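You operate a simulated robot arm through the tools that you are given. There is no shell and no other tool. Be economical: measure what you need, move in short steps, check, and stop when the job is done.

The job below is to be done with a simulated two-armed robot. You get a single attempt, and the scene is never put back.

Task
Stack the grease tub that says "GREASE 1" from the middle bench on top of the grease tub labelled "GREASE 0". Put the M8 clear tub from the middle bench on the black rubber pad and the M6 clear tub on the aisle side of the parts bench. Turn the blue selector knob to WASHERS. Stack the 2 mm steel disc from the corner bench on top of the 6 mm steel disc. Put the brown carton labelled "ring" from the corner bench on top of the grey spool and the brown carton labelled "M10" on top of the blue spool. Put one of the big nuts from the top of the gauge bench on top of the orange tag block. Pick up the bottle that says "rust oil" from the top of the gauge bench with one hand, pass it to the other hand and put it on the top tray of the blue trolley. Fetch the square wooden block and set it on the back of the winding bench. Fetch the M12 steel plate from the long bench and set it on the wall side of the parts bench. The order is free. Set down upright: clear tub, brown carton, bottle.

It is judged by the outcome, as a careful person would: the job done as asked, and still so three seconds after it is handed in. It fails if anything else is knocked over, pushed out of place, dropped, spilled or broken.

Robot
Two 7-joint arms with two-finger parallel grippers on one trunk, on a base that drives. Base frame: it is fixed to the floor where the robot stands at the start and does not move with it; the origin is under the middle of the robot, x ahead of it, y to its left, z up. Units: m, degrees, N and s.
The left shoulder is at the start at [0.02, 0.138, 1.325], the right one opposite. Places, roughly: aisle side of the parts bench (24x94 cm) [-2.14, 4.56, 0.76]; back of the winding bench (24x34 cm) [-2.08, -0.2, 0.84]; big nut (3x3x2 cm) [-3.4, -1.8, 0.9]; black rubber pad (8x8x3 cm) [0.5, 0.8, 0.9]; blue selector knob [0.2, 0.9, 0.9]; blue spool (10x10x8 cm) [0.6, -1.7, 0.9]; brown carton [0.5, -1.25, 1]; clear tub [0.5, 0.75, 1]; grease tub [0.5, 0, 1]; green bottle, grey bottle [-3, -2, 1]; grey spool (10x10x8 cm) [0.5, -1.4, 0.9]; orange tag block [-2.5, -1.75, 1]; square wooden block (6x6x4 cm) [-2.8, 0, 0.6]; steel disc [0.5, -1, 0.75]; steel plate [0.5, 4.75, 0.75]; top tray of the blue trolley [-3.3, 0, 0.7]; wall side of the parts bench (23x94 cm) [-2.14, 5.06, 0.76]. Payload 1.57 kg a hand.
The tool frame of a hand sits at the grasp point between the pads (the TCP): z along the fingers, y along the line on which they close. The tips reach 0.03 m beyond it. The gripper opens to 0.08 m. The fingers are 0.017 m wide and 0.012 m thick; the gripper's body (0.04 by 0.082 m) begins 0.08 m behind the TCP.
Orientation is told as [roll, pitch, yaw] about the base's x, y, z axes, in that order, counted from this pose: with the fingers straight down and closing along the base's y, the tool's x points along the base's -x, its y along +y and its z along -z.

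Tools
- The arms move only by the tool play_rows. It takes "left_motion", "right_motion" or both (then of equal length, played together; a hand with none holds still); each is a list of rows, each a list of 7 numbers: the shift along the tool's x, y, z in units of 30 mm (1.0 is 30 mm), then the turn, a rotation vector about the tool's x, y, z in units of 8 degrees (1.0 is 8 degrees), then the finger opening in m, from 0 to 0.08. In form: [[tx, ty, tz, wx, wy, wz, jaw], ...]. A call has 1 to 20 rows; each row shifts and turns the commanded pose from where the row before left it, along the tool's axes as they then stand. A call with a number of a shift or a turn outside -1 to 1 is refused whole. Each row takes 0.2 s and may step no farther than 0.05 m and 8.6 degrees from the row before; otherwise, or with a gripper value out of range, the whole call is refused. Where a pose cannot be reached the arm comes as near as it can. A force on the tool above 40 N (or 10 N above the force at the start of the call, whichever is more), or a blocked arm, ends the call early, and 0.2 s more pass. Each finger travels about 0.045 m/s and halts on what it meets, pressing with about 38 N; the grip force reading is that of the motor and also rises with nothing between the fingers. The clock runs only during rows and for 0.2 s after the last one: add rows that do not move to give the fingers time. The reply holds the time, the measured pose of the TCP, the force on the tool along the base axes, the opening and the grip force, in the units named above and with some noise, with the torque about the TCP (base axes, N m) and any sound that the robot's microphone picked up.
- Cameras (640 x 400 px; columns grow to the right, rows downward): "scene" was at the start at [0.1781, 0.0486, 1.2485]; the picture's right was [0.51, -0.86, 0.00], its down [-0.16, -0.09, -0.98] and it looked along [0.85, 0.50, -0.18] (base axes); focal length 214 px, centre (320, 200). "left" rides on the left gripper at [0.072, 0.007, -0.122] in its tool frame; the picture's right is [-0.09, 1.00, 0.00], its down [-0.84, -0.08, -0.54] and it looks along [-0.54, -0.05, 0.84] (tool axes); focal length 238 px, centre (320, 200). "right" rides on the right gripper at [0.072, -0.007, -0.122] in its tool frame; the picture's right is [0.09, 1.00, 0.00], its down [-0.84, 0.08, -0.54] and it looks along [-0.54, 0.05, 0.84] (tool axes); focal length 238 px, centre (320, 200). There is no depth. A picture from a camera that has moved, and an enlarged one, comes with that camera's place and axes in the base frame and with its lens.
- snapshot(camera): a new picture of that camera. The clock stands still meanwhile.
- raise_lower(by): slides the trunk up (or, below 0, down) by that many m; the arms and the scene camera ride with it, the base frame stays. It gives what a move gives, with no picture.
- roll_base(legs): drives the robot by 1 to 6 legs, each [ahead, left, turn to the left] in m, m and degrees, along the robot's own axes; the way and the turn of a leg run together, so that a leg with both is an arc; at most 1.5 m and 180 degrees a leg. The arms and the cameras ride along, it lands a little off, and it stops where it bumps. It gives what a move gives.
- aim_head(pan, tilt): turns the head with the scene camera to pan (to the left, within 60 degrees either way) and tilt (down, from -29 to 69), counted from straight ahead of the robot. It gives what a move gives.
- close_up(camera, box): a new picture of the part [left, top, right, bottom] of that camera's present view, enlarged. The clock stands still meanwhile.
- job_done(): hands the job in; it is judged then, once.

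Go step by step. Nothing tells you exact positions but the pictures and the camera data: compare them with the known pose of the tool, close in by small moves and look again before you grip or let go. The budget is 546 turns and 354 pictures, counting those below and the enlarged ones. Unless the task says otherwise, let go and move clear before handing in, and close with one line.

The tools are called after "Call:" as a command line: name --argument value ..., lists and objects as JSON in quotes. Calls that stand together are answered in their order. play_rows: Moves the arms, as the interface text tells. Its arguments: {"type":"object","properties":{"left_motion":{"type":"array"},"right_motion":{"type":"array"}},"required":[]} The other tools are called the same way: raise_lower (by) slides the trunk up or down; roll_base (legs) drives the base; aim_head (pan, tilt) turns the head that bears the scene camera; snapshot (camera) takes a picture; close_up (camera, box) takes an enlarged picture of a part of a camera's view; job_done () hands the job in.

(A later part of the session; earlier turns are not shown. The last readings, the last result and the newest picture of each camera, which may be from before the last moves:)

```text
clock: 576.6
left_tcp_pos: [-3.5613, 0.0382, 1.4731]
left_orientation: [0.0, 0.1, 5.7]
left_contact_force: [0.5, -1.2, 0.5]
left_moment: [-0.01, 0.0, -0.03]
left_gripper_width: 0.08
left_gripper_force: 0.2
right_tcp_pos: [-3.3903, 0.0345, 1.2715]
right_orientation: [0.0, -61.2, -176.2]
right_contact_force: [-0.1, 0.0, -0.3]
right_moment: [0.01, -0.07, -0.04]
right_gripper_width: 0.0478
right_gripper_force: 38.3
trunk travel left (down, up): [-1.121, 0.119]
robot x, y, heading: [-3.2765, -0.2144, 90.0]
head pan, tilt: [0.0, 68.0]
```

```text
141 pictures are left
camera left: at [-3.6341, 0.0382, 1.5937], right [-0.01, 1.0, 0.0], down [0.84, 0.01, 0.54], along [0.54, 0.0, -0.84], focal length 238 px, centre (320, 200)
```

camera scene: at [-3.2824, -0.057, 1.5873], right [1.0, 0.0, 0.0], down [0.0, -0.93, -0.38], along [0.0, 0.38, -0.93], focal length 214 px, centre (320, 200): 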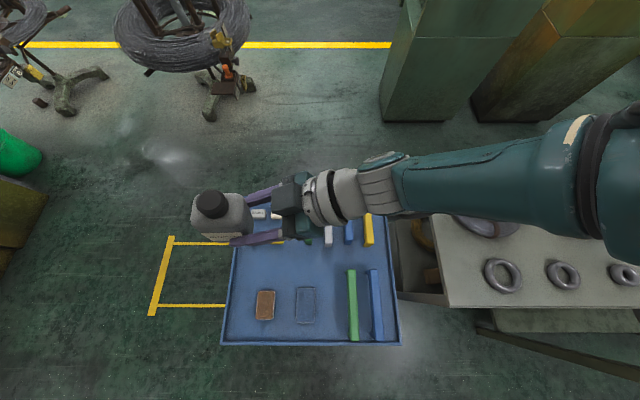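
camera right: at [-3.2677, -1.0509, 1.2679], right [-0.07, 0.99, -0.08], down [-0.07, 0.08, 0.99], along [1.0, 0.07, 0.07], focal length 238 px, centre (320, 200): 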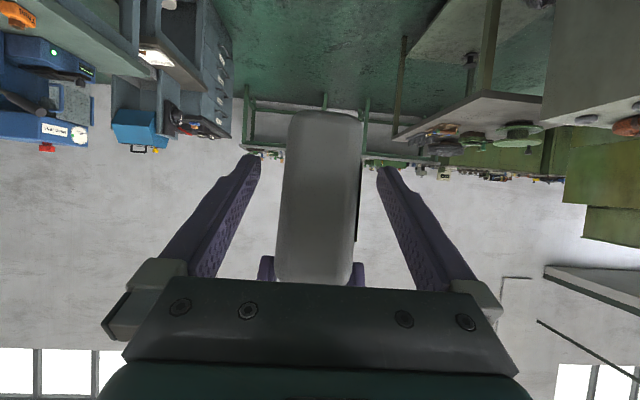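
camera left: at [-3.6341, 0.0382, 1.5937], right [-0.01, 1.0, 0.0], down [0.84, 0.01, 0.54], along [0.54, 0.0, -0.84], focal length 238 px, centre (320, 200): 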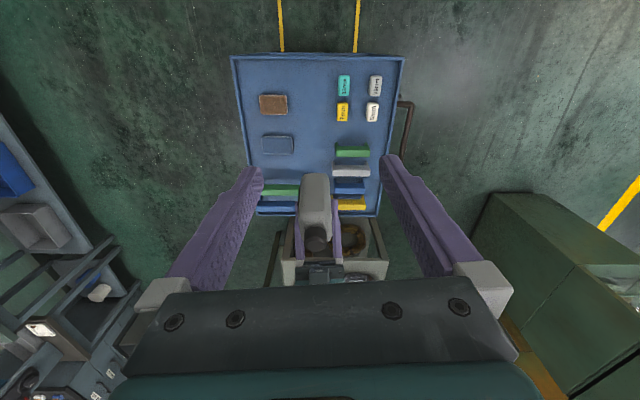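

The left camera shows a free lane at y≈0.02 on the tray, between the blocks and bars. I align and lower.

Call:
play_rows --right_motion '[[0, 0.33, 0, 0, 0, 0, 0.03], [0, 0, 0, 0, 0, 0, 0.03]]'

Call:
raise_lower --by -0.38

Call:
snapshot --camera "left"

Call:
snapshot --camera "right"

```text
clock: 577.2
left_tcp_pos: [-3.5613, 0.039, 1.4727]
left_orientation: [-0.2, 0.1, 5.7]
left_contact_force: [-0.7, -0.3, -0.2]
left_moment: [-0.01, -0.01, -0.01]
left_gripper_width: 0.0798
left_gripper_force: 0.0
right_tcp_pos: [-3.3904, 0.0254, 1.2719]
right_orientation: [0.0, -61.1, -176.0]
right_contact_force: [0.0, -1.2, -0.1]
right_moment: [0.02, -0.04, -0.02]
right_gripper_width: 0.0478
right_gripper_force: 38.5
trunk travel left (down, up): [-1.121, 0.119]
robot x, y, heading: [-3.2821, -0.2158, 89.9]
head pan, tilt: [0.0, 68.0]
```

```text
clock: 580.9
left_tcp_pos: [-3.5608, 0.0381, 1.0934]
left_orientation: [0.0, 0.1, 5.6]
left_contact_force: [1.0, -0.6, -0.5]
left_moment: [-0.01, -0.02, -0.06]
left_gripper_width: 0.0801
left_gripper_force: 0.1
right_tcp_pos: [-3.3895, 0.0236, 0.8925]
right_orientation: [0.0, -61.2, -176.1]
right_contact_force: [-0.1, 0.3, -0.8]
right_moment: [0.01, -0.09, 0.0]
right_gripper_width: 0.0476
right_gripper_force: 38.4
trunk travel left (down, up): [-0.741, 0.499]
robot x, y, heading: [-3.2784, -0.2154, 90.0]
head pan, tilt: [0.0, 68.0]
```

```text
140 pictures are left
camera left: at [-3.6341, 0.0382, 1.2138], right [-0.01, 1.0, 0.0], down [0.84, 0.01, 0.54], along [0.54, 0.0, -0.84], focal length 238 px, centre (320, 200)
```

left: 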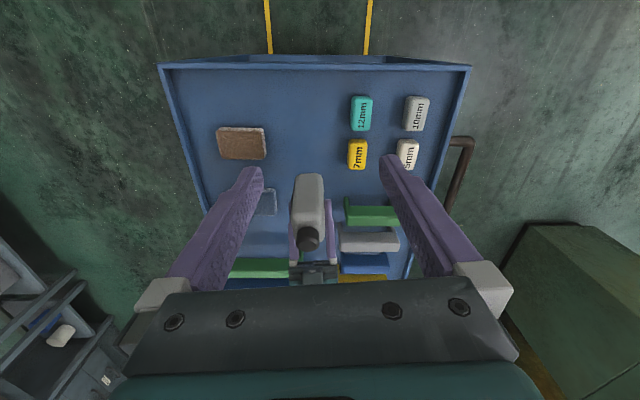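

```text
139 pictures are left
camera right: at [-3.2489, 0.0405, 0.8878], right [0.11, -0.99, -0.08], down [0.08, -0.07, 0.99], along [-0.99, -0.12, 0.07], focal length 238 px, centre (320, 200)
```

right: 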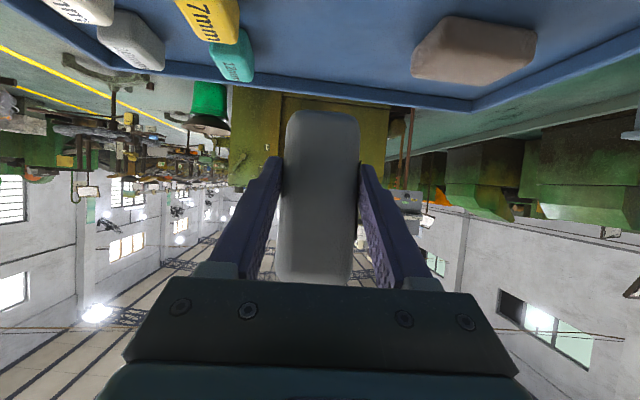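

Call:
raise_lower --by -0.1

Call:
snapshot --camera "right"

Call:
snapshot --camera "left"

```text
clock: 582.2
left_tcp_pos: [-3.5607, 0.0381, 0.9921]
left_orientation: [-0.1, 0.1, 5.8]
left_contact_force: [-1.0, -1.5, -0.2]
left_moment: [-0.01, 0.01, -0.01]
left_gripper_width: 0.0799
left_gripper_force: 0.1
right_tcp_pos: [-3.3903, 0.0246, 0.791]
right_orientation: [-0.1, -61.1, -176.0]
right_contact_force: [-0.2, -0.5, 0.1]
right_moment: [0.02, -0.06, -0.01]
right_gripper_width: 0.0478
right_gripper_force: 38.2
trunk travel left (down, up): [-0.641, 0.599]
robot x, y, heading: [-3.2813, -0.2138, 90.3]
head pan, tilt: [0.0, 68.0]
```

```text
138 pictures are left
camera right: at [-3.249, 0.0405, 0.7878], right [0.11, -0.99, -0.08], down [0.08, -0.07, 0.99], along [-0.99, -0.12, 0.07], focal length 238 px, centre (320, 200)
```

right: 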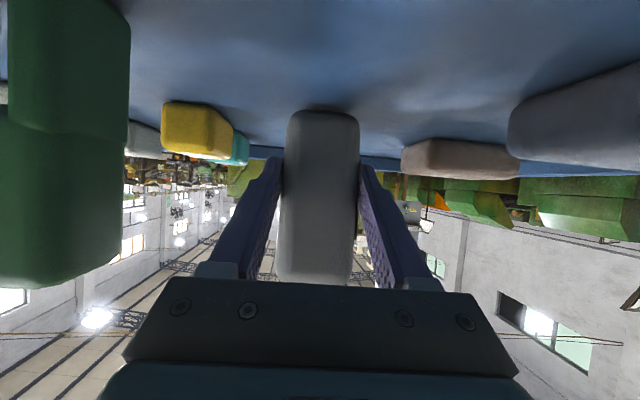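

```text
137 pictures are left
camera left: at [-3.6342, 0.0381, 1.1138], right [-0.01, 1.0, 0.0], down [0.84, 0.01, 0.54], along [0.54, 0.0, -0.84], focal length 238 px, centre (320, 200)
```

left: 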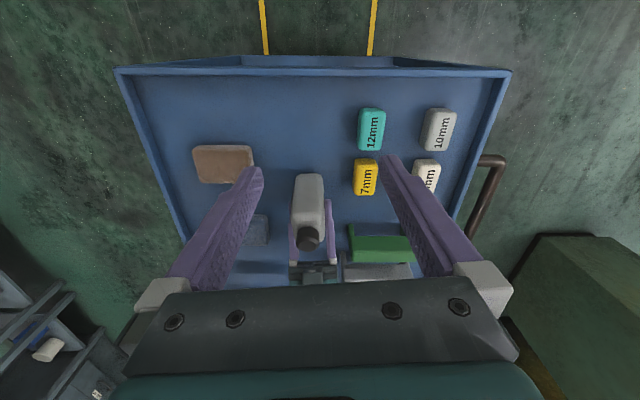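

Call:
raise_lower --by -0.012

Call:
close_up --camera "right" --box '[260, 70, 380, 170]'

```text
clock: 582.8
left_tcp_pos: [-3.5624, 0.0406, 0.9813]
left_orientation: [0.1, 0.2, 5.7]
left_contact_force: [0.3, -0.1, -0.4]
left_moment: [0.0, 0.02, 0.02]
left_gripper_width: 0.0801
left_gripper_force: 0.1
right_tcp_pos: [-3.3955, 0.0259, 0.7842]
right_orientation: [-0.1, -61.9, -175.8]
right_contact_force: [0.6, 0.9, 37.9]
right_moment: [-0.11, 0.03, 0.03]
right_gripper_width: 0.0479
right_gripper_force: 38.6
trunk travel left (down, up): [-0.629, 0.611]
robot x, y, heading: [-3.2839, -0.2118, 90.3]
head pan, tilt: [0.0, 68.0]
```

```text
4.00 times, centred on (320, 120) of right
camera zoom: at [-3.2531, 0.043, 0.7782], right [0.11, -0.99, -0.08], down [0.09, -0.07, 0.99], along [-0.99, -0.12, 0.08], focal length 953 px, centre (320, 520)
```

zoom: 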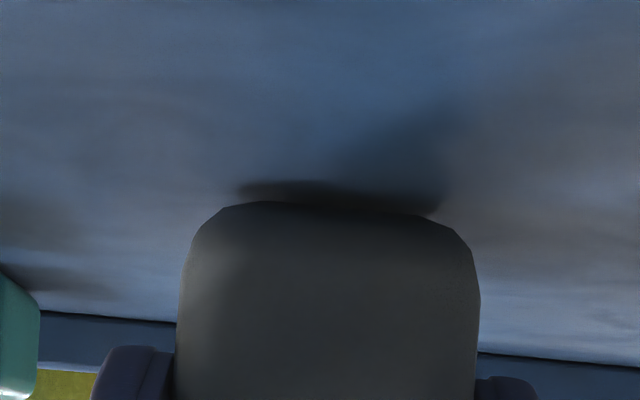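

Contact (38 N). I ease up 2 mm and release.

Call:
raise_lower --by 0.003

Call:
play_rows --right_motion '[[0, 0, 0, 0, 0, 0, 0.05], [0, 0, 0, 0, 0, 0, 0.06], [0, 0, 0, 0, 0, 0, 0.07], [0, 0, 0, 0, 0, 0, 0.08]]'

Call:
snapshot --camera "right"

Call:
snapshot --camera "left"

```text
clock: 583.4
left_tcp_pos: [-3.563, 0.0399, 0.9849]
left_orientation: [0.1, 0.2, 5.7]
left_contact_force: [0.1, -0.1, 0.6]
left_moment: [0.0, 0.0, -0.02]
left_gripper_width: 0.0801
left_gripper_force: 0.2
right_tcp_pos: [-3.3937, 0.0254, 0.7831]
right_orientation: [-0.1, -61.3, -175.9]
right_contact_force: [-8.6, 3.7, 21.2]
right_moment: [-0.08, 0.31, -0.08]
right_gripper_width: 0.0477
right_gripper_force: 38.2
trunk travel left (down, up): [-0.632, 0.608]
robot x, y, heading: [-3.2816, -0.2146, 90.2]
head pan, tilt: [0.0, 68.0]
```

```text
clock: 584.4
left_tcp_pos: [-3.5606, 0.0394, 0.9836]
left_orientation: [-0.1, 0.1, 5.7]
left_contact_force: [0.5, 0.2, 0.1]
left_moment: [0.01, -0.01, -0.05]
left_gripper_width: 0.0802
left_gripper_force: 0.0
right_tcp_pos: [-3.3902, 0.0244, 0.7829]
right_orientation: [-0.1, -61.1, -176.0]
right_contact_force: [0.3, 0.5, -0.2]
right_moment: [-0.02, -0.03, 0.02]
right_gripper_width: 0.0798
right_gripper_force: 0.1
trunk travel left (down, up): [-0.632, 0.608]
robot x, y, heading: [-3.285, -0.2195, 90.0]
head pan, tilt: [0.0, 68.0]
```

```text
135 pictures are left
camera right: at [-3.2489, 0.0406, 0.7788], right [0.11, -0.99, -0.08], down [0.08, -0.07, 0.99], along [-0.99, -0.12, 0.07], focal length 238 px, centre (320, 200)
```

right: 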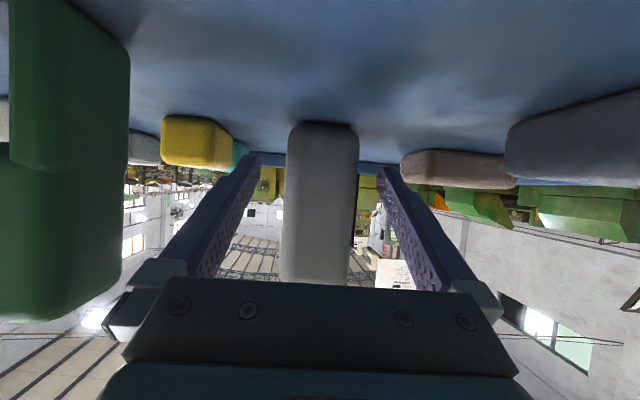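

```text
134 pictures are left
camera left: at [-3.6341, 0.0383, 1.1048], right [-0.01, 1.0, 0.0], down [0.84, 0.01, 0.54], along [0.54, 0.0, -0.84], focal length 238 px, centre (320, 200)
```

left: 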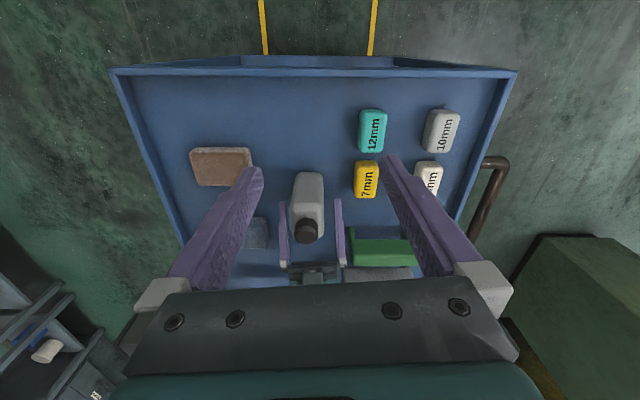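

The bottle stands on the tray. I withdraw the right hand straight back, then rise.

Call:
play_rows --right_motion '[[0.2, 0, -0.35, 0, 0, 0, 0.08], [0.39, 0, -0.7, 0, 0, 0, 0.08], [0.35, 0, -0.65, 0, 0, 0, 0.08], [0, 0, 0, 0, 0, 0, 0.08]]'

Call:
snapshot --camera "left"

```text
clock: 585.4
left_tcp_pos: [-3.5605, 0.0389, 0.9837]
left_orientation: [-0.1, 0.1, 5.7]
left_contact_force: [-0.1, 0.6, 0.2]
left_moment: [0.01, 0.0, -0.02]
left_gripper_width: 0.0801
left_gripper_force: 0.1
right_tcp_pos: [-3.3323, 0.0286, 0.7831]
right_orientation: [-0.1, -61.2, -175.9]
right_contact_force: [-0.4, 0.3, 0.3]
right_moment: [0.01, 0.0, 0.02]
right_gripper_width: 0.08
right_gripper_force: 0.2
trunk travel left (down, up): [-0.632, 0.608]
robot x, y, heading: [-3.2803, -0.214, 90.1]
head pan, tilt: [0.0, 68.0]
```

```text
133 pictures are left
camera left: at [-3.6342, 0.0382, 1.1048], right [-0.01, 1.0, 0.0], down [0.84, 0.01, 0.54], along [0.54, 0.0, -0.84], focal length 238 px, centre (320, 200)
```

left: 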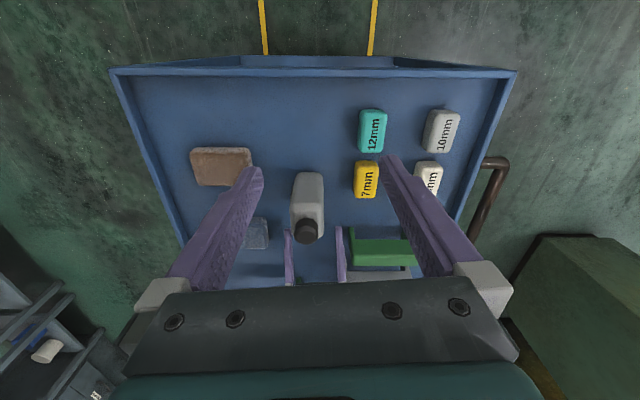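

Call:
raise_lower --by 0.4

Call:
roll_base --legs '[[-0.5, 0, 0]]'

Call:
aim_head --pan -25 --tilt 40

Call:
snapshot --camera "scene"

```text
clock: 589.2
left_tcp_pos: [-3.5604, 0.0395, 1.3836]
left_orientation: [-0.1, 0.1, 5.7]
left_contact_force: [0.6, 0.7, 0.6]
left_moment: [0.02, 0.02, 0.02]
left_gripper_width: 0.0796
left_gripper_force: 0.0
right_tcp_pos: [-3.3326, 0.0275, 1.1834]
right_orientation: [-0.1, -61.1, -176.0]
right_contact_force: [0.4, 0.8, 0.2]
right_moment: [0.02, 0.01, -0.01]
right_gripper_width: 0.0799
right_gripper_force: 0.0
trunk travel left (down, up): [-1.032, 0.208]
robot x, y, heading: [-3.2801, -0.2154, 90.0]
head pan, tilt: [0.0, 68.0]
```

```text
clock: 592.1
left_tcp_pos: [-3.5601, -0.4579, 1.3832]
left_orientation: [0.0, 0.1, 5.8]
left_contact_force: [-0.5, 0.6, -0.1]
left_moment: [0.01, -0.04, 0.01]
left_gripper_width: 0.08
left_gripper_force: 0.0
right_tcp_pos: [-3.331, -0.4666, 1.1836]
right_orientation: [0.0, -61.1, -175.9]
right_contact_force: [-0.4, -0.4, 0.6]
right_moment: [0.02, 0.0, -0.01]
right_gripper_width: 0.0797
right_gripper_force: 0.1
trunk travel left (down, up): [-1.032, 0.208]
robot x, y, heading: [-3.2785, -0.7125, 90.3]
head pan, tilt: [0.0, 68.0]
```

```text
clock: 593.0
left_tcp_pos: [-3.5601, -0.4564, 1.3846]
left_orientation: [-0.1, 0.1, 5.8]
left_contact_force: [0.6, -0.4, 0.4]
left_moment: [-0.02, -0.02, -0.01]
left_gripper_width: 0.08
left_gripper_force: 0.0
right_tcp_pos: [-3.3307, -0.4663, 1.1828]
right_orientation: [-0.1, -61.1, -175.9]
right_contact_force: [-0.3, 0.1, -0.8]
right_moment: [-0.02, -0.02, 0.03]
right_gripper_width: 0.0799
right_gripper_force: 0.0
trunk travel left (down, up): [-1.032, 0.208]
robot x, y, heading: [-3.2823, -0.7098, 90.3]
head pan, tilt: [-25.0, 40.0]
```

```text
132 pictures are left
camera scene: at [-3.2454, -0.532, 1.5336], right [0.91, -0.42, 0.0], down [-0.27, -0.58, -0.77], along [0.32, 0.7, -0.64], focal length 214 px, centre (320, 200)
```

scene: 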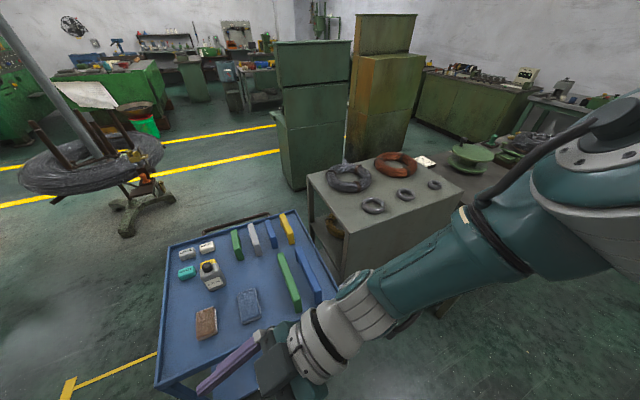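

Call:
close_up --camera "scene" --box '[290, 160, 400, 290]'

Call:
close_up --camera "scene" --box '[150, 210, 330, 370]'

```text
3.08 times, centred on (345, 225) of scene
camera zoom: at [-3.2454, -0.532, 1.5336], right [0.91, -0.42, 0.0], down [-0.27, -0.58, -0.77], along [0.32, 0.7, -0.64], focal length 660 px, centre (243, 123)
```

zoom: 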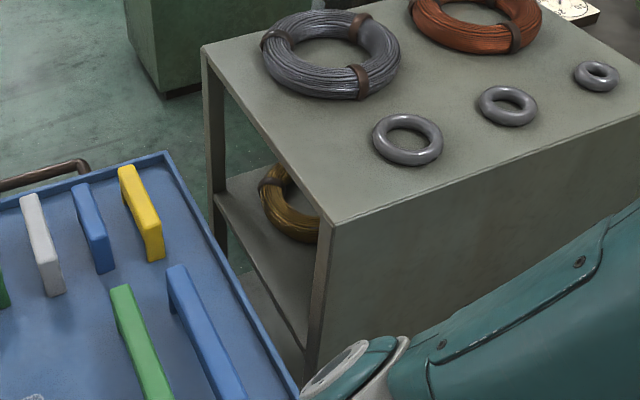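

```text
2.50 times, centred on (240, 290) of scene
camera zoom: at [-3.2454, -0.532, 1.5336], right [0.91, -0.42, 0.0], down [-0.27, -0.58, -0.77], along [0.32, 0.7, -0.64], focal length 536 px, centre (520, -25)
```

zoom: 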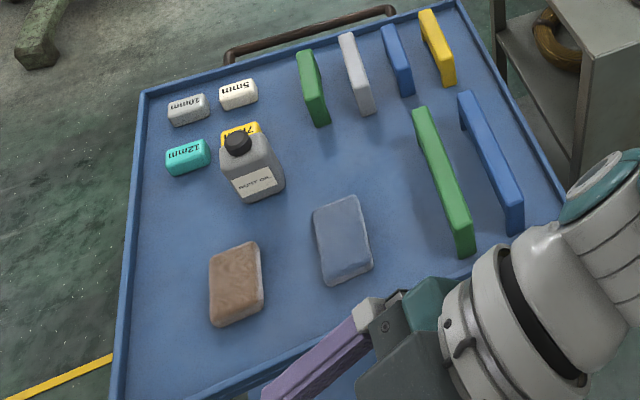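

Bottle is fine on the tray. The wooden block should be on the coil table's inner shelf (open on the west side). I move so that the left wrist camera looks into it.

Call:
roll_base --legs '[[0, -0.28, 0], [0.44, 0, 0]]'

Call:
snapshot --camera "left"

```text
clock: 597.3
left_tcp_pos: [-3.2864, -0.0193, 1.3834]
left_orientation: [-0.1, 0.0, 6.7]
left_contact_force: [-0.3, -0.3, 0.4]
left_moment: [0.02, 0.0, 0.0]
left_gripper_width: 0.0801
left_gripper_force: 0.1
right_tcp_pos: [-3.0577, -0.0262, 1.1833]
right_orientation: [0.0, -61.1, -175.0]
right_contact_force: [0.0, -0.2, -0.1]
right_moment: [0.01, 0.01, 0.02]
right_gripper_width: 0.08
right_gripper_force: 0.0
trunk travel left (down, up): [-1.032, 0.208]
robot x, y, heading: [-3.0022, -0.2685, 90.9]
head pan, tilt: [-25.0, 40.0]
```

```text
129 pictures are left
camera left: at [-3.3593, -0.0215, 1.5048], right [-0.02, 1.0, 0.0], down [0.84, 0.02, 0.54], along [0.54, 0.01, -0.84], focal length 238 px, centre (320, 200)
```

left: 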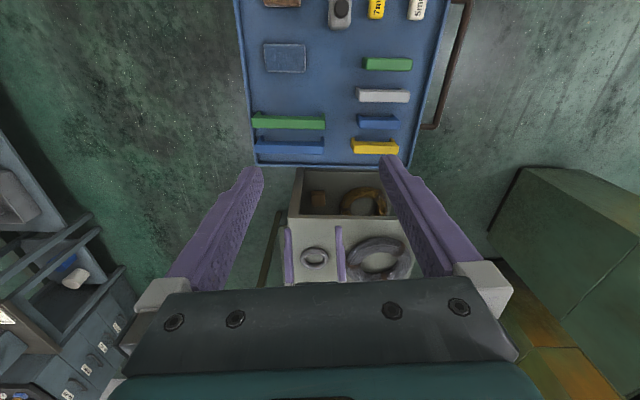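

I can see something in the shelf next to the brass coil; I zoom in.

Call:
close_up --camera "left" --box '[270, 150, 410, 250]'

```text
4.00 times, centred on (340, 200) of left
camera zoom: at [-3.3593, -0.0215, 1.5048], right [-0.02, 1.0, 0.0], down [0.84, 0.02, 0.54], along [0.54, 0.01, -0.84], focal length 953 px, centre (240, 200)
```

zoom: 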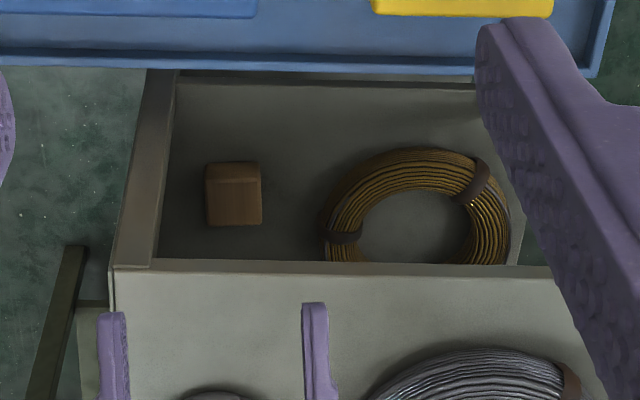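

I found it: the block lies on the shelf at ≈(−2.78, −0.02, 0.6), ~10 cm inside the west opening. I'll approach facing +x with the left hand tilted; first back out and park the right arm high on its own side.

Call:
roll_base --legs '[[-0.5, 0, 0]]'

Call:
play_rows --right_motion '[[0.46, 0, -0.83, 0, 0, 0, 0.08], [0.46, 0, -0.83, 0, 0, 0, 0.08], [0.46, 0, -0.83, 0, 0, 0, 0.08], [0.46, 0, -0.83, 0, 0, 0, 0.08], [0.1, 0, -0.83, 0, 0.9, 0, 0.08], [0, 0, -0.83, 0, 0.9, 0, 0.08], [0, 0, -0.5, 0, 0.9, 0, 0.08], [0, 0, -0.5, 0, 0.9, 0, 0.08], [0, 0, -0.5, 0, 0.9, 0, 0.08], [0, 0, -0.5, 0, 0.9, 0, 0.08], [0, 0, -0.5, 0, 0.9, 0, 0.08], [0, 0, -0.5, 0, 0.9, 0, 0.08]]'

```text
clock: 600.2
left_tcp_pos: [-3.2761, -0.5179, 1.3845]
left_orientation: [-0.1, 0.1, 6.2]
left_contact_force: [-0.1, 0.3, -0.3]
left_moment: [0.03, 0.03, 0.01]
left_gripper_width: 0.0798
left_gripper_force: 0.1
right_tcp_pos: [-3.0476, -0.527, 1.1832]
right_orientation: [-0.2, -61.0, -175.4]
right_contact_force: [0.2, 0.2, 0.2]
right_moment: [-0.02, -0.01, -0.02]
right_gripper_width: 0.0801
right_gripper_force: 0.0
trunk travel left (down, up): [-1.032, 0.208]
robot x, y, heading: [-2.9923, -0.768, 90.8]
head pan, tilt: [-25.0, 40.0]
```

```text
clock: 602.8
left_tcp_pos: [-3.2775, -0.5189, 1.3827]
left_orientation: [-0.1, 0.1, 6.2]
left_contact_force: [-0.3, 0.2, -0.1]
left_moment: [0.0, -0.02, -0.04]
left_gripper_width: 0.0799
left_gripper_force: 0.1
right_tcp_pos: [-2.8761, -0.5234, 1.2536]
right_orientation: [-2.1, -8.7, -176.6]
right_contact_force: [0.6, 0.1, 1.1]
right_moment: [-0.01, 0.01, 0.01]
right_gripper_width: 0.0799
right_gripper_force: 0.0
right hand out of reach, approached as far as the arm can: row 8, 9
trunk travel left (down, up): [-1.032, 0.208]
robot x, y, heading: [-2.9917, -0.7674, 90.8]
head pan, tilt: [-25.0, 40.0]
```

Call:
play_rows --right_motion '[[0, 0, -0.5, 0, 0.5, 1, 0.08], [0, 0, -0.5, 0, 0.5, 1, 0.08], [0, 0, -0.5, 0, 0, 1, 0.08], [0, 0, -0.5, 0, 0, 1, 0.08], [0, 0, -0.5, 0, 0, 1, 0.08], [0, 0, -0.5, 0, 0, 1, 0.08], [0, 0, -0.5, 0, 0, 1, 0.08], [0, 0, -0.5, 0, 0, 1, 0.08], [0, 0, -0.5, 0, 0, 1, 0.08], [0, 0, -0.5, 0, 0, 1, 0.08], [0, 0, -0.3, 0, 0, 1, 0.08]]'

Call:
play_rows --left_motion '[[0, 0, 0, 0, 0, -1, 0.08], [0, 0, 0, 0, 0, -1, 0.08], [0, 0, 0, 0, 0, -1, 0.08], [0, 0, 0, 0, 0, -1, 0.08], [0, 0, 0, 0, 0, -1, 0.08], [0, 0, 0, 0, 0, -1, 0.08], [0, 0, 0, 0, 0, -1, 0.08], [0, 0, 0, 0, 0, -1, 0.08], [0, 0, 0, 0, 0, -1, 0.08], [0, 0, 0, 0, 0, -1, 0.08]]'

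```text
refused: row 1 steps farther than a row can; nothing moved
```

```text
clock: 605.0
left_tcp_pos: [-3.2771, -0.5182, 1.3835]
left_orientation: [0.1, 0.1, 86.4]
left_contact_force: [-0.8, 0.0, -0.5]
left_moment: [-0.03, -0.04, -0.02]
left_gripper_width: 0.0802
left_gripper_force: 0.0
right_tcp_pos: [-2.8763, -0.5249, 1.2547]
right_orientation: [-2.2, -8.7, -176.7]
right_contact_force: [-0.3, -0.1, 0.3]
right_moment: [0.0, -0.01, 0.01]
right_gripper_width: 0.0799
right_gripper_force: 0.1
trunk travel left (down, up): [-1.032, 0.208]
robot x, y, heading: [-2.9898, -0.767, 90.7]
head pan, tilt: [-25.0, 40.0]
```

Call:
play_rows --right_motion '[[0, 0, -0.5, 0, 0.5, 0.5, 0.08], [0, 0, -0.5, 0, 0.5, 0.5, 0.08], [0, 0, -0.5, 0, 0, 1, 0.08], [0, 0, -0.5, 0, 0, 1, 0.08], [0, 0, -0.5, 0, 0, 1, 0.08], [0, 0, -0.5, 0, 0, 1, 0.08], [0, 0, -0.5, 0, 0, 1, 0.08], [0, 0, -0.5, 0, 0, 1, 0.08], [0, 0, -0.5, 0, 0, 1, 0.08], [0, 0, -0.5, 0, 0, 1, 0.08], [0, 0, -0.3, 0, 0, 1, 0.08], [0, 0, -0.3, 0, 0, 1, 0.08]]'

```text
clock: 607.6
left_tcp_pos: [-3.2766, -0.5193, 1.3837]
left_orientation: [0.1, 0.0, 86.2]
left_contact_force: [-0.4, -0.3, -0.1]
left_moment: [0.0, -0.02, 0.01]
left_gripper_width: 0.0801
left_gripper_force: 0.0
right_tcp_pos: [-2.8696, -0.5296, 1.4196]
right_orientation: [0.7, -1.6, 94.8]
right_contact_force: [0.2, -0.7, 0.8]
right_moment: [-0.01, -0.01, -0.01]
right_gripper_width: 0.0804
right_gripper_force: 0.0
trunk travel left (down, up): [-1.032, 0.208]
robot x, y, heading: [-2.9877, -0.774, 90.5]
head pan, tilt: [-25.0, 40.0]
```

Call:
play_rows --right_motion '[[0, -0.8, -0.4, 0, 0, 0, 0.08], [0, -0.8, -0.4, 0, 0, 0, 0.08], [0, -0.8, -0.4, 0, 0, 0, 0.08], [0, -0.8, -0.4, 0, 0, 0, 0.08], [0, -0.4, -0.3, 0, 0, 0, 0.08]]' --left_motion '[[0, -0.5, 0.5, 0, -0.8, 0, 0.08], [0, -0.6, 0.6, 0, -0.8, 0, 0.08], [0, -0.6, 0.6, 0, -0.8, 0, 0.08], [0, -0.6, 0.6, 0, -0.8, 0, 0.08], [0, -0.6, 0.6, 0, -0.7, 0, 0.08]]'

```text
clock: 608.8
left_tcp_pos: [-3.1893, -0.5037, 1.3009]
left_orientation: [0.1, -31.2, 86.2]
left_contact_force: [-0.9, 0.3, 0.7]
left_moment: [-0.02, 0.01, 0.01]
left_gripper_width: 0.08
left_gripper_force: 0.0
right_tcp_pos: [-2.7613, -0.5208, 1.4764]
right_orientation: [0.7, -1.6, 95.0]
right_contact_force: [0.5, -0.2, -0.5]
right_moment: [0.01, 0.02, -0.02]
right_gripper_width: 0.0797
right_gripper_force: 0.1
trunk travel left (down, up): [-1.032, 0.208]
robot x, y, heading: [-2.9955, -0.7668, 90.9]
head pan, tilt: [-25.0, 40.0]
```

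Now I turn to heading 0 and move over the trolley/table gap, hands still high.

Call:
roll_base --legs '[[0, 0, -90.5], [-0.195, 0, 0], [0, 0.56, 0]]'

Call:
snapshot --camera "left"

Call:
aim_head --pan 15 --tilt 60

Call:
snapshot --camera "scene"

```text
clock: 617.1
left_tcp_pos: [-2.9316, -0.0176, 1.3012]
left_orientation: [0.2, -31.1, -4.0]
left_contact_force: [1.0, 0.6, -0.7]
left_moment: [-0.02, -0.01, 0.02]
left_gripper_width: 0.0802
left_gripper_force: 0.1
right_tcp_pos: [-2.9479, -0.4449, 1.4751]
right_orientation: [0.8, -1.7, 5.0]
right_contact_force: [0.1, 0.5, 0.5]
right_moment: [0.0, -0.01, 0.01]
right_gripper_width: 0.0801
right_gripper_force: 0.0
trunk travel left (down, up): [-1.032, 0.208]
robot x, y, heading: [-3.1967, -0.2136, 0.7]
head pan, tilt: [-25.0, 40.0]
```

```text
127 pictures are left
camera left: at [-3.0572, -0.0031, 1.3673], right [0.14, 0.99, 0.05], down [0.43, -0.11, 0.9], along [0.89, -0.11, -0.44], focal length 238 px, centre (320, 200)
```

left: 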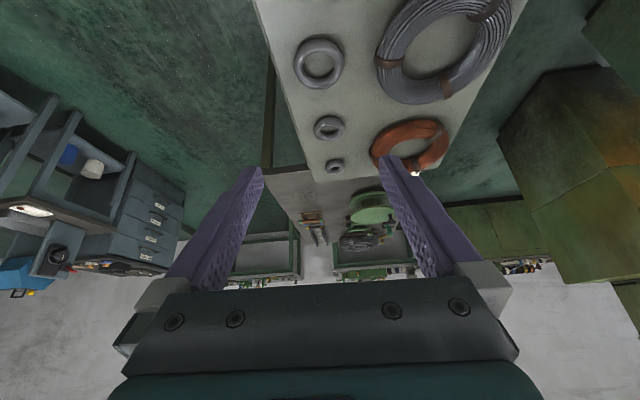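

```text
clock: 618.1
left_tcp_pos: [-2.9322, -0.018, 1.2999]
left_orientation: [0.1, -31.1, -3.8]
left_contact_force: [-0.3, 0.9, -0.3]
left_moment: [0.0, -0.02, -0.02]
left_gripper_width: 0.0801
left_gripper_force: 0.0
right_tcp_pos: [-2.9487, -0.4445, 1.4765]
right_orientation: [0.6, -1.6, 5.1]
right_contact_force: [-0.4, -0.3, 0.4]
right_moment: [-0.01, 0.02, -0.01]
right_gripper_width: 0.08
right_gripper_force: 0.1
trunk travel left (down, up): [-1.032, 0.208]
robot x, y, heading: [-3.1953, -0.2142, 0.6]
head pan, tilt: [15.0, 60.0]
```

```text
126 pictures are left
camera scene: at [-3.0352, -0.1933, 1.5069], right [0.27, -0.96, 0.0], down [-0.83, -0.23, -0.5], along [0.48, 0.13, -0.87], focal length 214 px, centre (320, 200)
```

scene: 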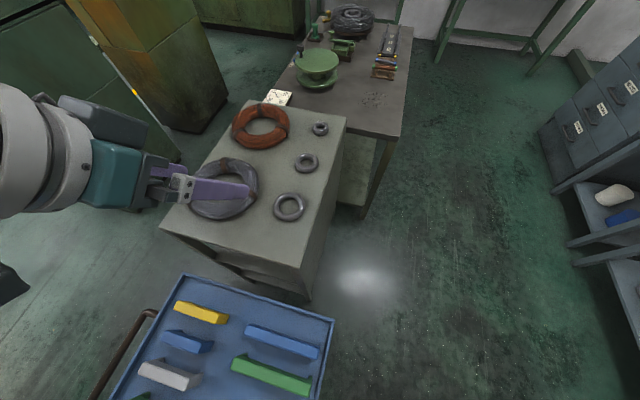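

The gap between trolley and table is ~11 cm; I must go in tilted and carefully. I set the tilt to 36°, straighten yaw, extend the arm down, then lower the trunk.

Call:
play_rows --left_motion '[[0, 0, 0, -0.245, -0.3, -0.407, 0.08], [0, 0, 0, 0, -0.3, 0, 0.08], [0.5, 0, 0.8, 0, 0, 0, 0.08], [0.5, 0, 0.8, 0, 0, 0, 0.08], [0.4, 0, 0.7, 0, 0, 0, 0.08], [0, 0, 0, 0, 0, 0, 0.08]]'

Call:
raise_lower --by -0.28

Call:
snapshot --camera "left"

Call:
snapshot --camera "scene"

```text
clock: 619.5
left_tcp_pos: [-2.9264, -0.0186, 1.2207]
left_orientation: [-0.1, -36.0, -0.1]
left_contact_force: [-0.8, -1.0, -0.6]
left_moment: [-0.02, -0.03, 0.0]
left_gripper_width: 0.08
left_gripper_force: 0.2
right_tcp_pos: [-2.948, -0.4451, 1.4759]
right_orientation: [0.7, -1.6, 5.0]
right_contact_force: [-0.7, -0.4, 0.5]
right_moment: [-0.01, -0.04, 0.0]
right_gripper_width: 0.08
right_gripper_force: 0.1
trunk travel left (down, up): [-1.032, 0.208]
robot x, y, heading: [-3.1966, -0.214, 0.6]
head pan, tilt: [15.0, 60.0]
```

```text
clock: 621.8
left_tcp_pos: [-2.9259, -0.0176, 0.9691]
left_orientation: [0.0, -36.3, 0.0]
left_contact_force: [-8.9, 3.2, 13.8]
left_moment: [-0.15, 0.14, -0.36]
left_gripper_width: 0.0799
left_gripper_force: 0.1
right_tcp_pos: [-2.9477, -0.4449, 1.2202]
right_orientation: [0.8, -1.6, 5.0]
right_contact_force: [0.2, -0.1, 0.5]
right_moment: [-0.01, -0.02, -0.03]
right_gripper_width: 0.0798
right_gripper_force: 0.0
trunk travel left (down, up): [-0.777, 0.463]
robot x, y, heading: [-3.1991, -0.2162, 0.4]
head pan, tilt: [15.0, 60.0]
stopped: the force on the tool passed its limit at 89 N (the readings are from after the stop); the commanded pose is now the measured one
```

```text
125 pictures are left
camera left: at [-3.0573, -0.0111, 1.0239], right [0.07, 1.0, 0.05], down [0.35, -0.08, 0.93], along [0.93, -0.05, -0.36], focal length 238 px, centre (320, 200)
```

left: 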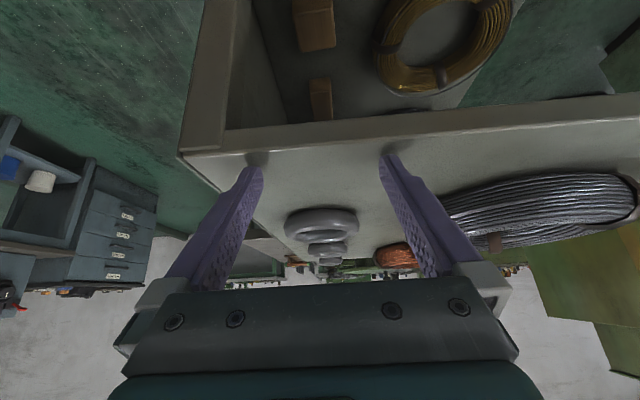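

```text
124 pictures are left
camera scene: at [-3.0362, -0.1924, 1.252], right [0.27, -0.96, 0.0], down [-0.83, -0.23, -0.5], along [0.48, 0.14, -0.87], focal length 214 px, centre (320, 200)
```

scene: 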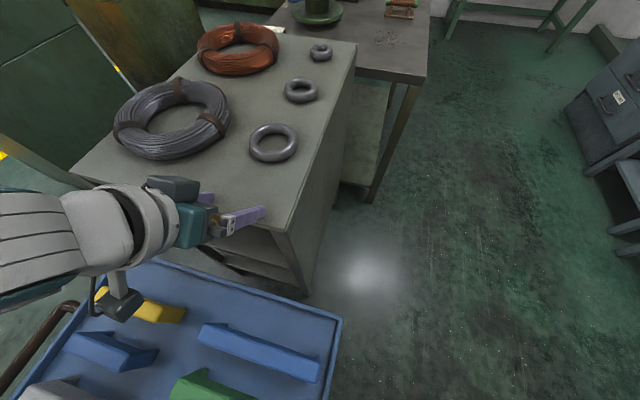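

The fingertip touched the table top (it is at z≈0.94, higher than I had estimated). I rise a little and zoom into the shelf: there seem to be two wooden blocks.

Call:
raise_lower --by 0.03

Call:
close_up --camera "left" --box '[240, 0, 400, 140]'

```text
clock: 622.6
left_tcp_pos: [-2.9252, -0.0173, 1.0008]
left_orientation: [-0.1, -36.3, 0.2]
left_contact_force: [0.6, 0.0, -0.5]
left_moment: [-0.01, 0.02, 0.01]
left_gripper_width: 0.08
left_gripper_force: 0.1
right_tcp_pos: [-2.9476, -0.4449, 1.2518]
right_orientation: [0.7, -1.6, 4.9]
right_contact_force: [-0.6, -0.6, 0.5]
right_moment: [0.01, 0.0, 0.01]
right_gripper_width: 0.0798
right_gripper_force: 0.1
trunk travel left (down, up): [-0.807, 0.433]
robot x, y, heading: [-3.1996, -0.2127, 0.7]
head pan, tilt: [15.0, 60.0]
```

```text
2.86 times, centred on (320, 70) of left
camera zoom: at [-3.0561, -0.0122, 1.0537], right [0.07, 1.0, 0.05], down [0.35, -0.08, 0.93], along [0.93, -0.05, -0.36], focal length 681 px, centre (320, 571)
```

zoom: 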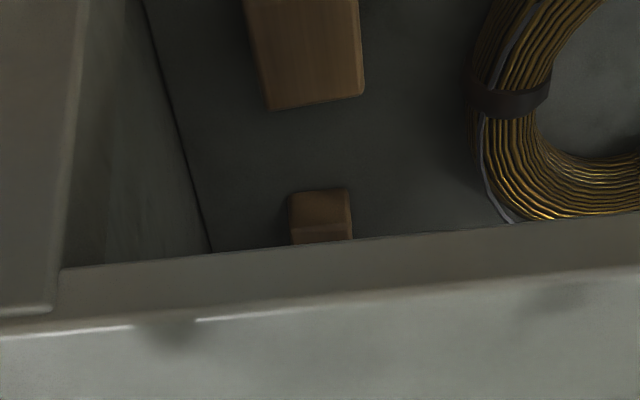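

The nearer block is the 6×6 cm square one, at ≈(−2.817, −0.018) on the shelf (z≈0.63). I move the hand back left of the table edge and start down the gap in small steps.

Call:
play_rows --left_motion '[[0.675, 0, -0.49, 0, 0, 0, 0.08], [0.675, 0, -0.49, 0, 0, 0, 0.08], [0, 0, 0, 0, 0, 0, 0.08]]'

Call:
raise_lower --by -0.05

Call:
snapshot --camera "left"

Call:
snapshot --camera "scene"

```text
clock: 623.4
left_tcp_pos: [-2.9738, -0.0177, 0.9981]
left_orientation: [-0.1, -36.3, 0.0]
left_contact_force: [0.1, 0.0, 0.3]
left_moment: [0.03, -0.02, 0.0]
left_gripper_width: 0.0801
left_gripper_force: 0.0
right_tcp_pos: [-2.9489, -0.4452, 1.2517]
right_orientation: [0.7, -1.5, 5.0]
right_contact_force: [-0.1, 0.5, -0.3]
right_moment: [0.03, -0.02, 0.0]
right_gripper_width: 0.0798
right_gripper_force: 0.2
trunk travel left (down, up): [-0.807, 0.433]
robot x, y, heading: [-3.1982, -0.2139, 0.6]
head pan, tilt: [15.0, 60.0]
```

```text
clock: 624.3
left_tcp_pos: [-2.9752, -0.0165, 0.9473]
left_orientation: [-0.1, -36.3, 0.1]
left_contact_force: [-1.0, 0.0, 0.5]
left_moment: [0.0, -0.01, 0.0]
left_gripper_width: 0.0798
left_gripper_force: 0.0
right_tcp_pos: [-2.948, -0.4456, 1.201]
right_orientation: [0.7, -1.7, 5.0]
right_contact_force: [-1.3, 0.3, -0.3]
right_moment: [0.0, 0.0, -0.01]
right_gripper_width: 0.0798
right_gripper_force: 0.0
trunk travel left (down, up): [-0.757, 0.483]
robot x, y, heading: [-3.1957, -0.2145, 0.4]
head pan, tilt: [15.0, 60.0]
```

```text
122 pictures are left
camera left: at [-3.1059, -0.0109, 1.0023], right [0.07, 1.0, 0.05], down [0.35, -0.08, 0.93], along [0.93, -0.05, -0.36], focal length 238 px, centre (320, 200)
```

left: 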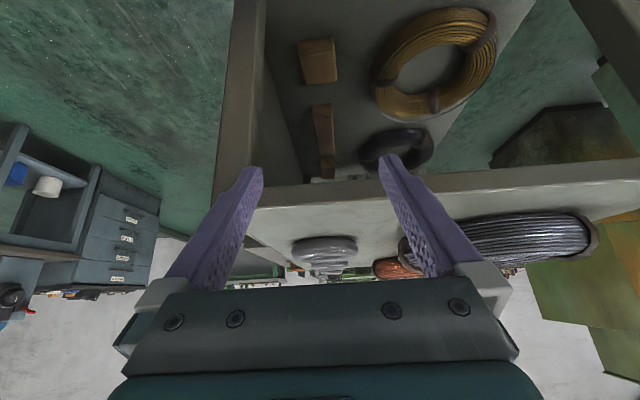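

```text
121 pictures are left
camera scene: at [-3.0354, -0.1932, 1.2323], right [0.27, -0.96, 0.0], down [-0.83, -0.23, -0.5], along [0.48, 0.14, -0.87], focal length 214 px, centre (320, 200)
```

scene: 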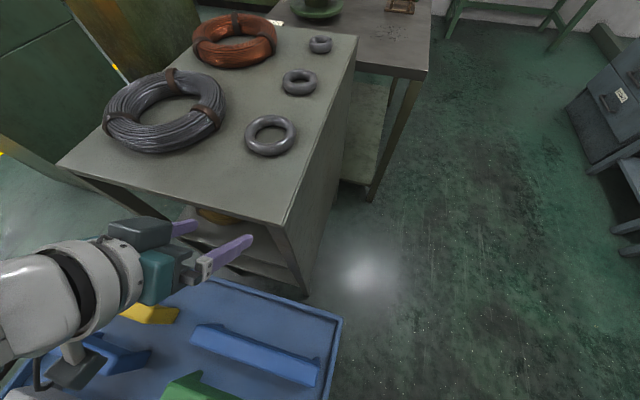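

The view is clear now: the nearer block is square, at ≈(−2.798, −0.018), shelf z≈0.60. I continue down in alternating small steps.

Call:
raise_lower --by -0.06

Call:
play_rows --left_motion '[[-0.4, 0, 0.29, 0, 0, 0, 0.08], [-0.4, 0, 0.29, 0, 0, 0, 0.08]]'

Call:
raise_lower --by -0.06

Call:
play_rows --left_motion '[[-0.4, 0, 0.29, 0, 0, 0, 0.08], [-0.4, 0, 0.29, 0, 0, 0, 0.08]]'

Call:
snapshot --camera "left"

Call:
snapshot --camera "scene"

```text
clock: 625.3
left_tcp_pos: [-2.9745, -0.0168, 0.8873]
left_orientation: [-0.1, -36.3, 0.1]
left_contact_force: [0.8, -0.1, -0.6]
left_moment: [0.01, 0.01, 0.03]
left_gripper_width: 0.0798
left_gripper_force: 0.0
right_tcp_pos: [-2.9472, -0.4454, 1.1425]
right_orientation: [0.7, -1.6, 5.1]
right_contact_force: [0.1, 0.3, -0.1]
right_moment: [0.0, 0.0, 0.03]
right_gripper_width: 0.0801
right_gripper_force: 0.0
trunk travel left (down, up): [-0.697, 0.543]
robot x, y, heading: [-3.1927, -0.2165, 0.6]
head pan, tilt: [15.0, 60.0]
```

```text
clock: 625.9
left_tcp_pos: [-2.944, -0.0168, 0.8872]
left_orientation: [0.0, -36.4, 0.0]
left_contact_force: [0.0, 0.4, -0.3]
left_moment: [0.0, 0.02, -0.02]
left_gripper_width: 0.0798
left_gripper_force: 0.1
right_tcp_pos: [-2.9471, -0.4442, 1.1417]
right_orientation: [0.7, -1.6, 5.0]
right_contact_force: [0.5, 0.9, -0.2]
right_moment: [0.05, -0.02, -0.01]
right_gripper_width: 0.08
right_gripper_force: 0.1
trunk travel left (down, up): [-0.697, 0.543]
robot x, y, heading: [-3.1924, -0.2151, 0.5]
head pan, tilt: [15.0, 60.0]
```

```text
clock: 626.9
left_tcp_pos: [-2.9443, -0.0163, 0.8283]
left_orientation: [-0.1, -36.2, 0.2]
left_contact_force: [0.4, 0.0, -0.9]
left_moment: [0.01, 0.0, 0.0]
left_gripper_width: 0.0795
left_gripper_force: 0.0
right_tcp_pos: [-2.947, -0.4448, 1.081]
right_orientation: [0.7, -1.6, 5.0]
right_contact_force: [-0.2, 0.4, 0.4]
right_moment: [0.03, 0.01, 0.01]
right_gripper_width: 0.08
right_gripper_force: 0.0
trunk travel left (down, up): [-0.637, 0.603]
robot x, y, heading: [-3.1946, -0.2121, 0.8]
head pan, tilt: [15.0, 60.0]
```

```text
clock: 627.5
left_tcp_pos: [-2.9135, -0.017, 0.8284]
left_orientation: [-0.1, -36.3, 0.1]
left_contact_force: [0.1, 0.0, 0.8]
left_moment: [-0.01, 0.01, -0.01]
left_gripper_width: 0.08
left_gripper_force: 0.1
right_tcp_pos: [-2.948, -0.4453, 1.0818]
right_orientation: [0.7, -1.7, 5.1]
right_contact_force: [0.8, -0.4, -0.5]
right_moment: [0.0, 0.01, 0.0]
right_gripper_width: 0.0799
right_gripper_force: 0.1
trunk travel left (down, up): [-0.637, 0.603]
robot x, y, heading: [-3.1997, -0.2123, 0.6]
head pan, tilt: [15.0, 60.0]
```

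```text
120 pictures are left
camera left: at [-3.0453, -0.0101, 0.8829], right [0.07, 1.0, 0.05], down [0.35, -0.08, 0.93], along [0.93, -0.05, -0.36], focal length 238 px, centre (320, 200)
```

left: 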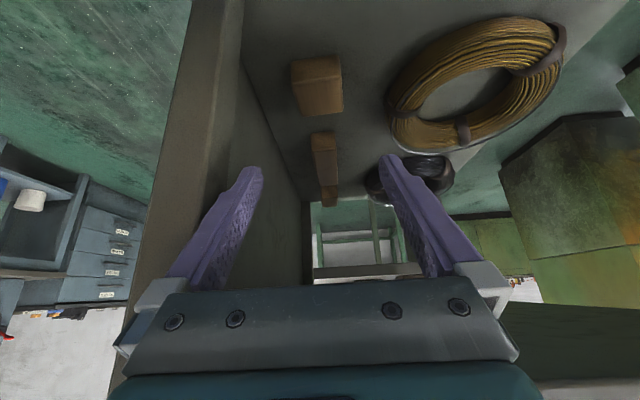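

```text
119 pictures are left
camera scene: at [-3.0353, -0.1933, 1.1123], right [0.27, -0.96, 0.0], down [-0.83, -0.23, -0.5], along [0.48, 0.14, -0.87], focal length 214 px, centre (320, 200)
```

scene: 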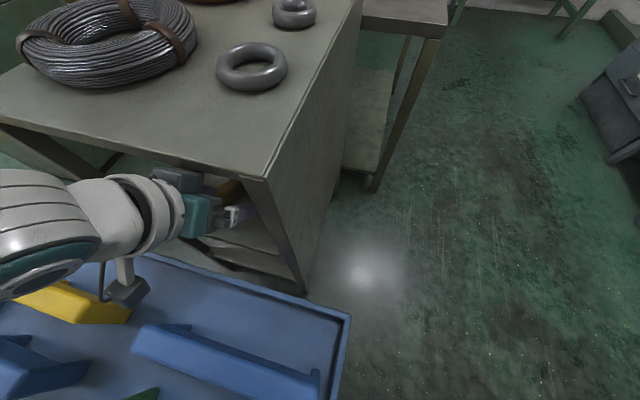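

Call:
raise_lower --by -0.035

Call:
play_rows --left_motion '[[-0.27, 0, 0.196, 0, 0, 0, 0.08], [-0.27, 0, 0.196, 0, 0, 0, 0.08]]'

Call:
raise_lower --by -0.04

Call:
play_rows --left_motion '[[-0.27, 0, 0.196, 0, 0, 0, 0.08], [-0.27, 0, 0.196, 0, 0, 0, 0.08]]'

Call:
snapshot --camera "left"

Call:
snapshot --camera "scene"

```text
clock: 628.3
left_tcp_pos: [-2.9145, -0.0164, 0.7926]
left_orientation: [-0.1, -36.3, 0.1]
left_contact_force: [-0.2, 0.4, 0.3]
left_moment: [0.02, 0.03, -0.01]
left_gripper_width: 0.0801
left_gripper_force: 0.0
right_tcp_pos: [-2.9481, -0.445, 1.0463]
right_orientation: [0.7, -1.5, 5.0]
right_contact_force: [0.3, 0.2, -1.0]
right_moment: [-0.01, -0.01, -0.01]
right_gripper_width: 0.0802
right_gripper_force: 0.0
trunk travel left (down, up): [-0.602, 0.638]
robot x, y, heading: [-3.1918, -0.2143, 0.5]
head pan, tilt: [15.0, 60.0]
```

```text
clock: 628.9
left_tcp_pos: [-2.8939, -0.017, 0.7923]
left_orientation: [0.0, -36.3, 0.0]
left_contact_force: [-0.4, 0.1, -0.7]
left_moment: [-0.02, 0.01, 0.0]
left_gripper_width: 0.0802
left_gripper_force: 0.0
right_tcp_pos: [-2.9475, -0.4445, 1.0471]
right_orientation: [0.7, -1.5, 5.0]
right_contact_force: [0.5, 0.0, 0.0]
right_moment: [0.01, -0.01, 0.01]
right_gripper_width: 0.08
right_gripper_force: 0.0
trunk travel left (down, up): [-0.602, 0.638]
robot x, y, heading: [-3.1964, -0.2081, 0.7]
head pan, tilt: [15.0, 60.0]
```

```text
clock: 629.7
left_tcp_pos: [-2.8939, -0.0168, 0.7533]
left_orientation: [-0.1, -36.3, 0.1]
left_contact_force: [-0.1, 0.2, 0.0]
left_moment: [0.02, 0.02, 0.02]
left_gripper_width: 0.0801
left_gripper_force: 0.2
right_tcp_pos: [-2.9466, -0.4458, 1.0068]
right_orientation: [0.8, -1.5, 5.0]
right_contact_force: [0.8, -0.6, -0.4]
right_moment: [-0.03, 0.0, -0.02]
right_gripper_width: 0.08
right_gripper_force: 0.1
trunk travel left (down, up): [-0.562, 0.678]
robot x, y, heading: [-3.1937, -0.2157, 1.0]
head pan, tilt: [15.0, 60.0]
```

```text
clock: 630.3
left_tcp_pos: [-2.8736, -0.0167, 0.7519]
left_orientation: [-0.1, -36.3, 0.2]
left_contact_force: [-0.7, -0.1, 0.2]
left_moment: [0.0, 0.0, 0.02]
left_gripper_width: 0.0801
left_gripper_force: 0.0
right_tcp_pos: [-2.9477, -0.4461, 1.0078]
right_orientation: [0.6, -1.5, 4.9]
right_contact_force: [0.5, 0.2, -0.2]
right_moment: [-0.02, 0.0, 0.0]
right_gripper_width: 0.08
right_gripper_force: 0.1
trunk travel left (down, up): [-0.562, 0.678]
robot x, y, heading: [-3.199, -0.2167, 0.6]
head pan, tilt: [15.0, 60.0]
```

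```text
118 pictures are left
camera left: at [-3.0051, -0.01, 0.8075], right [0.07, 1.0, 0.05], down [0.35, -0.08, 0.93], along [0.93, -0.05, -0.36], focal length 238 px, centre (320, 200)
```

left: 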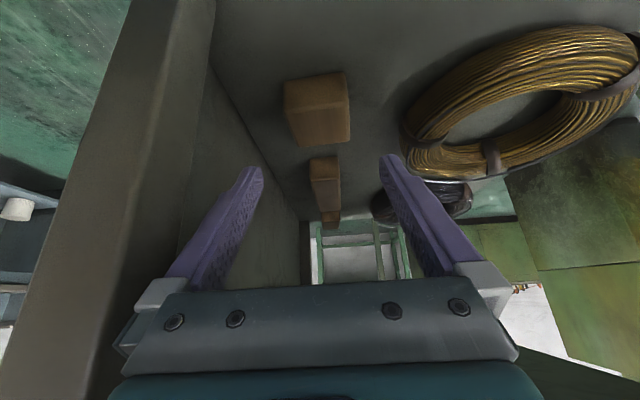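

```text
117 pictures are left
camera scene: at [-3.0353, -0.1933, 1.0373], right [0.27, -0.96, 0.0], down [-0.83, -0.23, -0.5], along [0.48, 0.14, -0.87], focal length 214 px, centre (320, 200)
```

scene: 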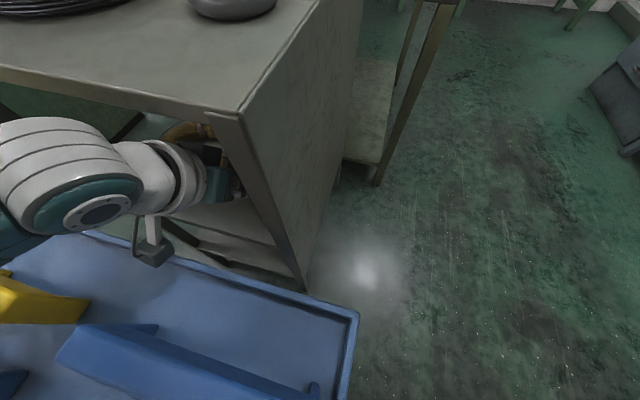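

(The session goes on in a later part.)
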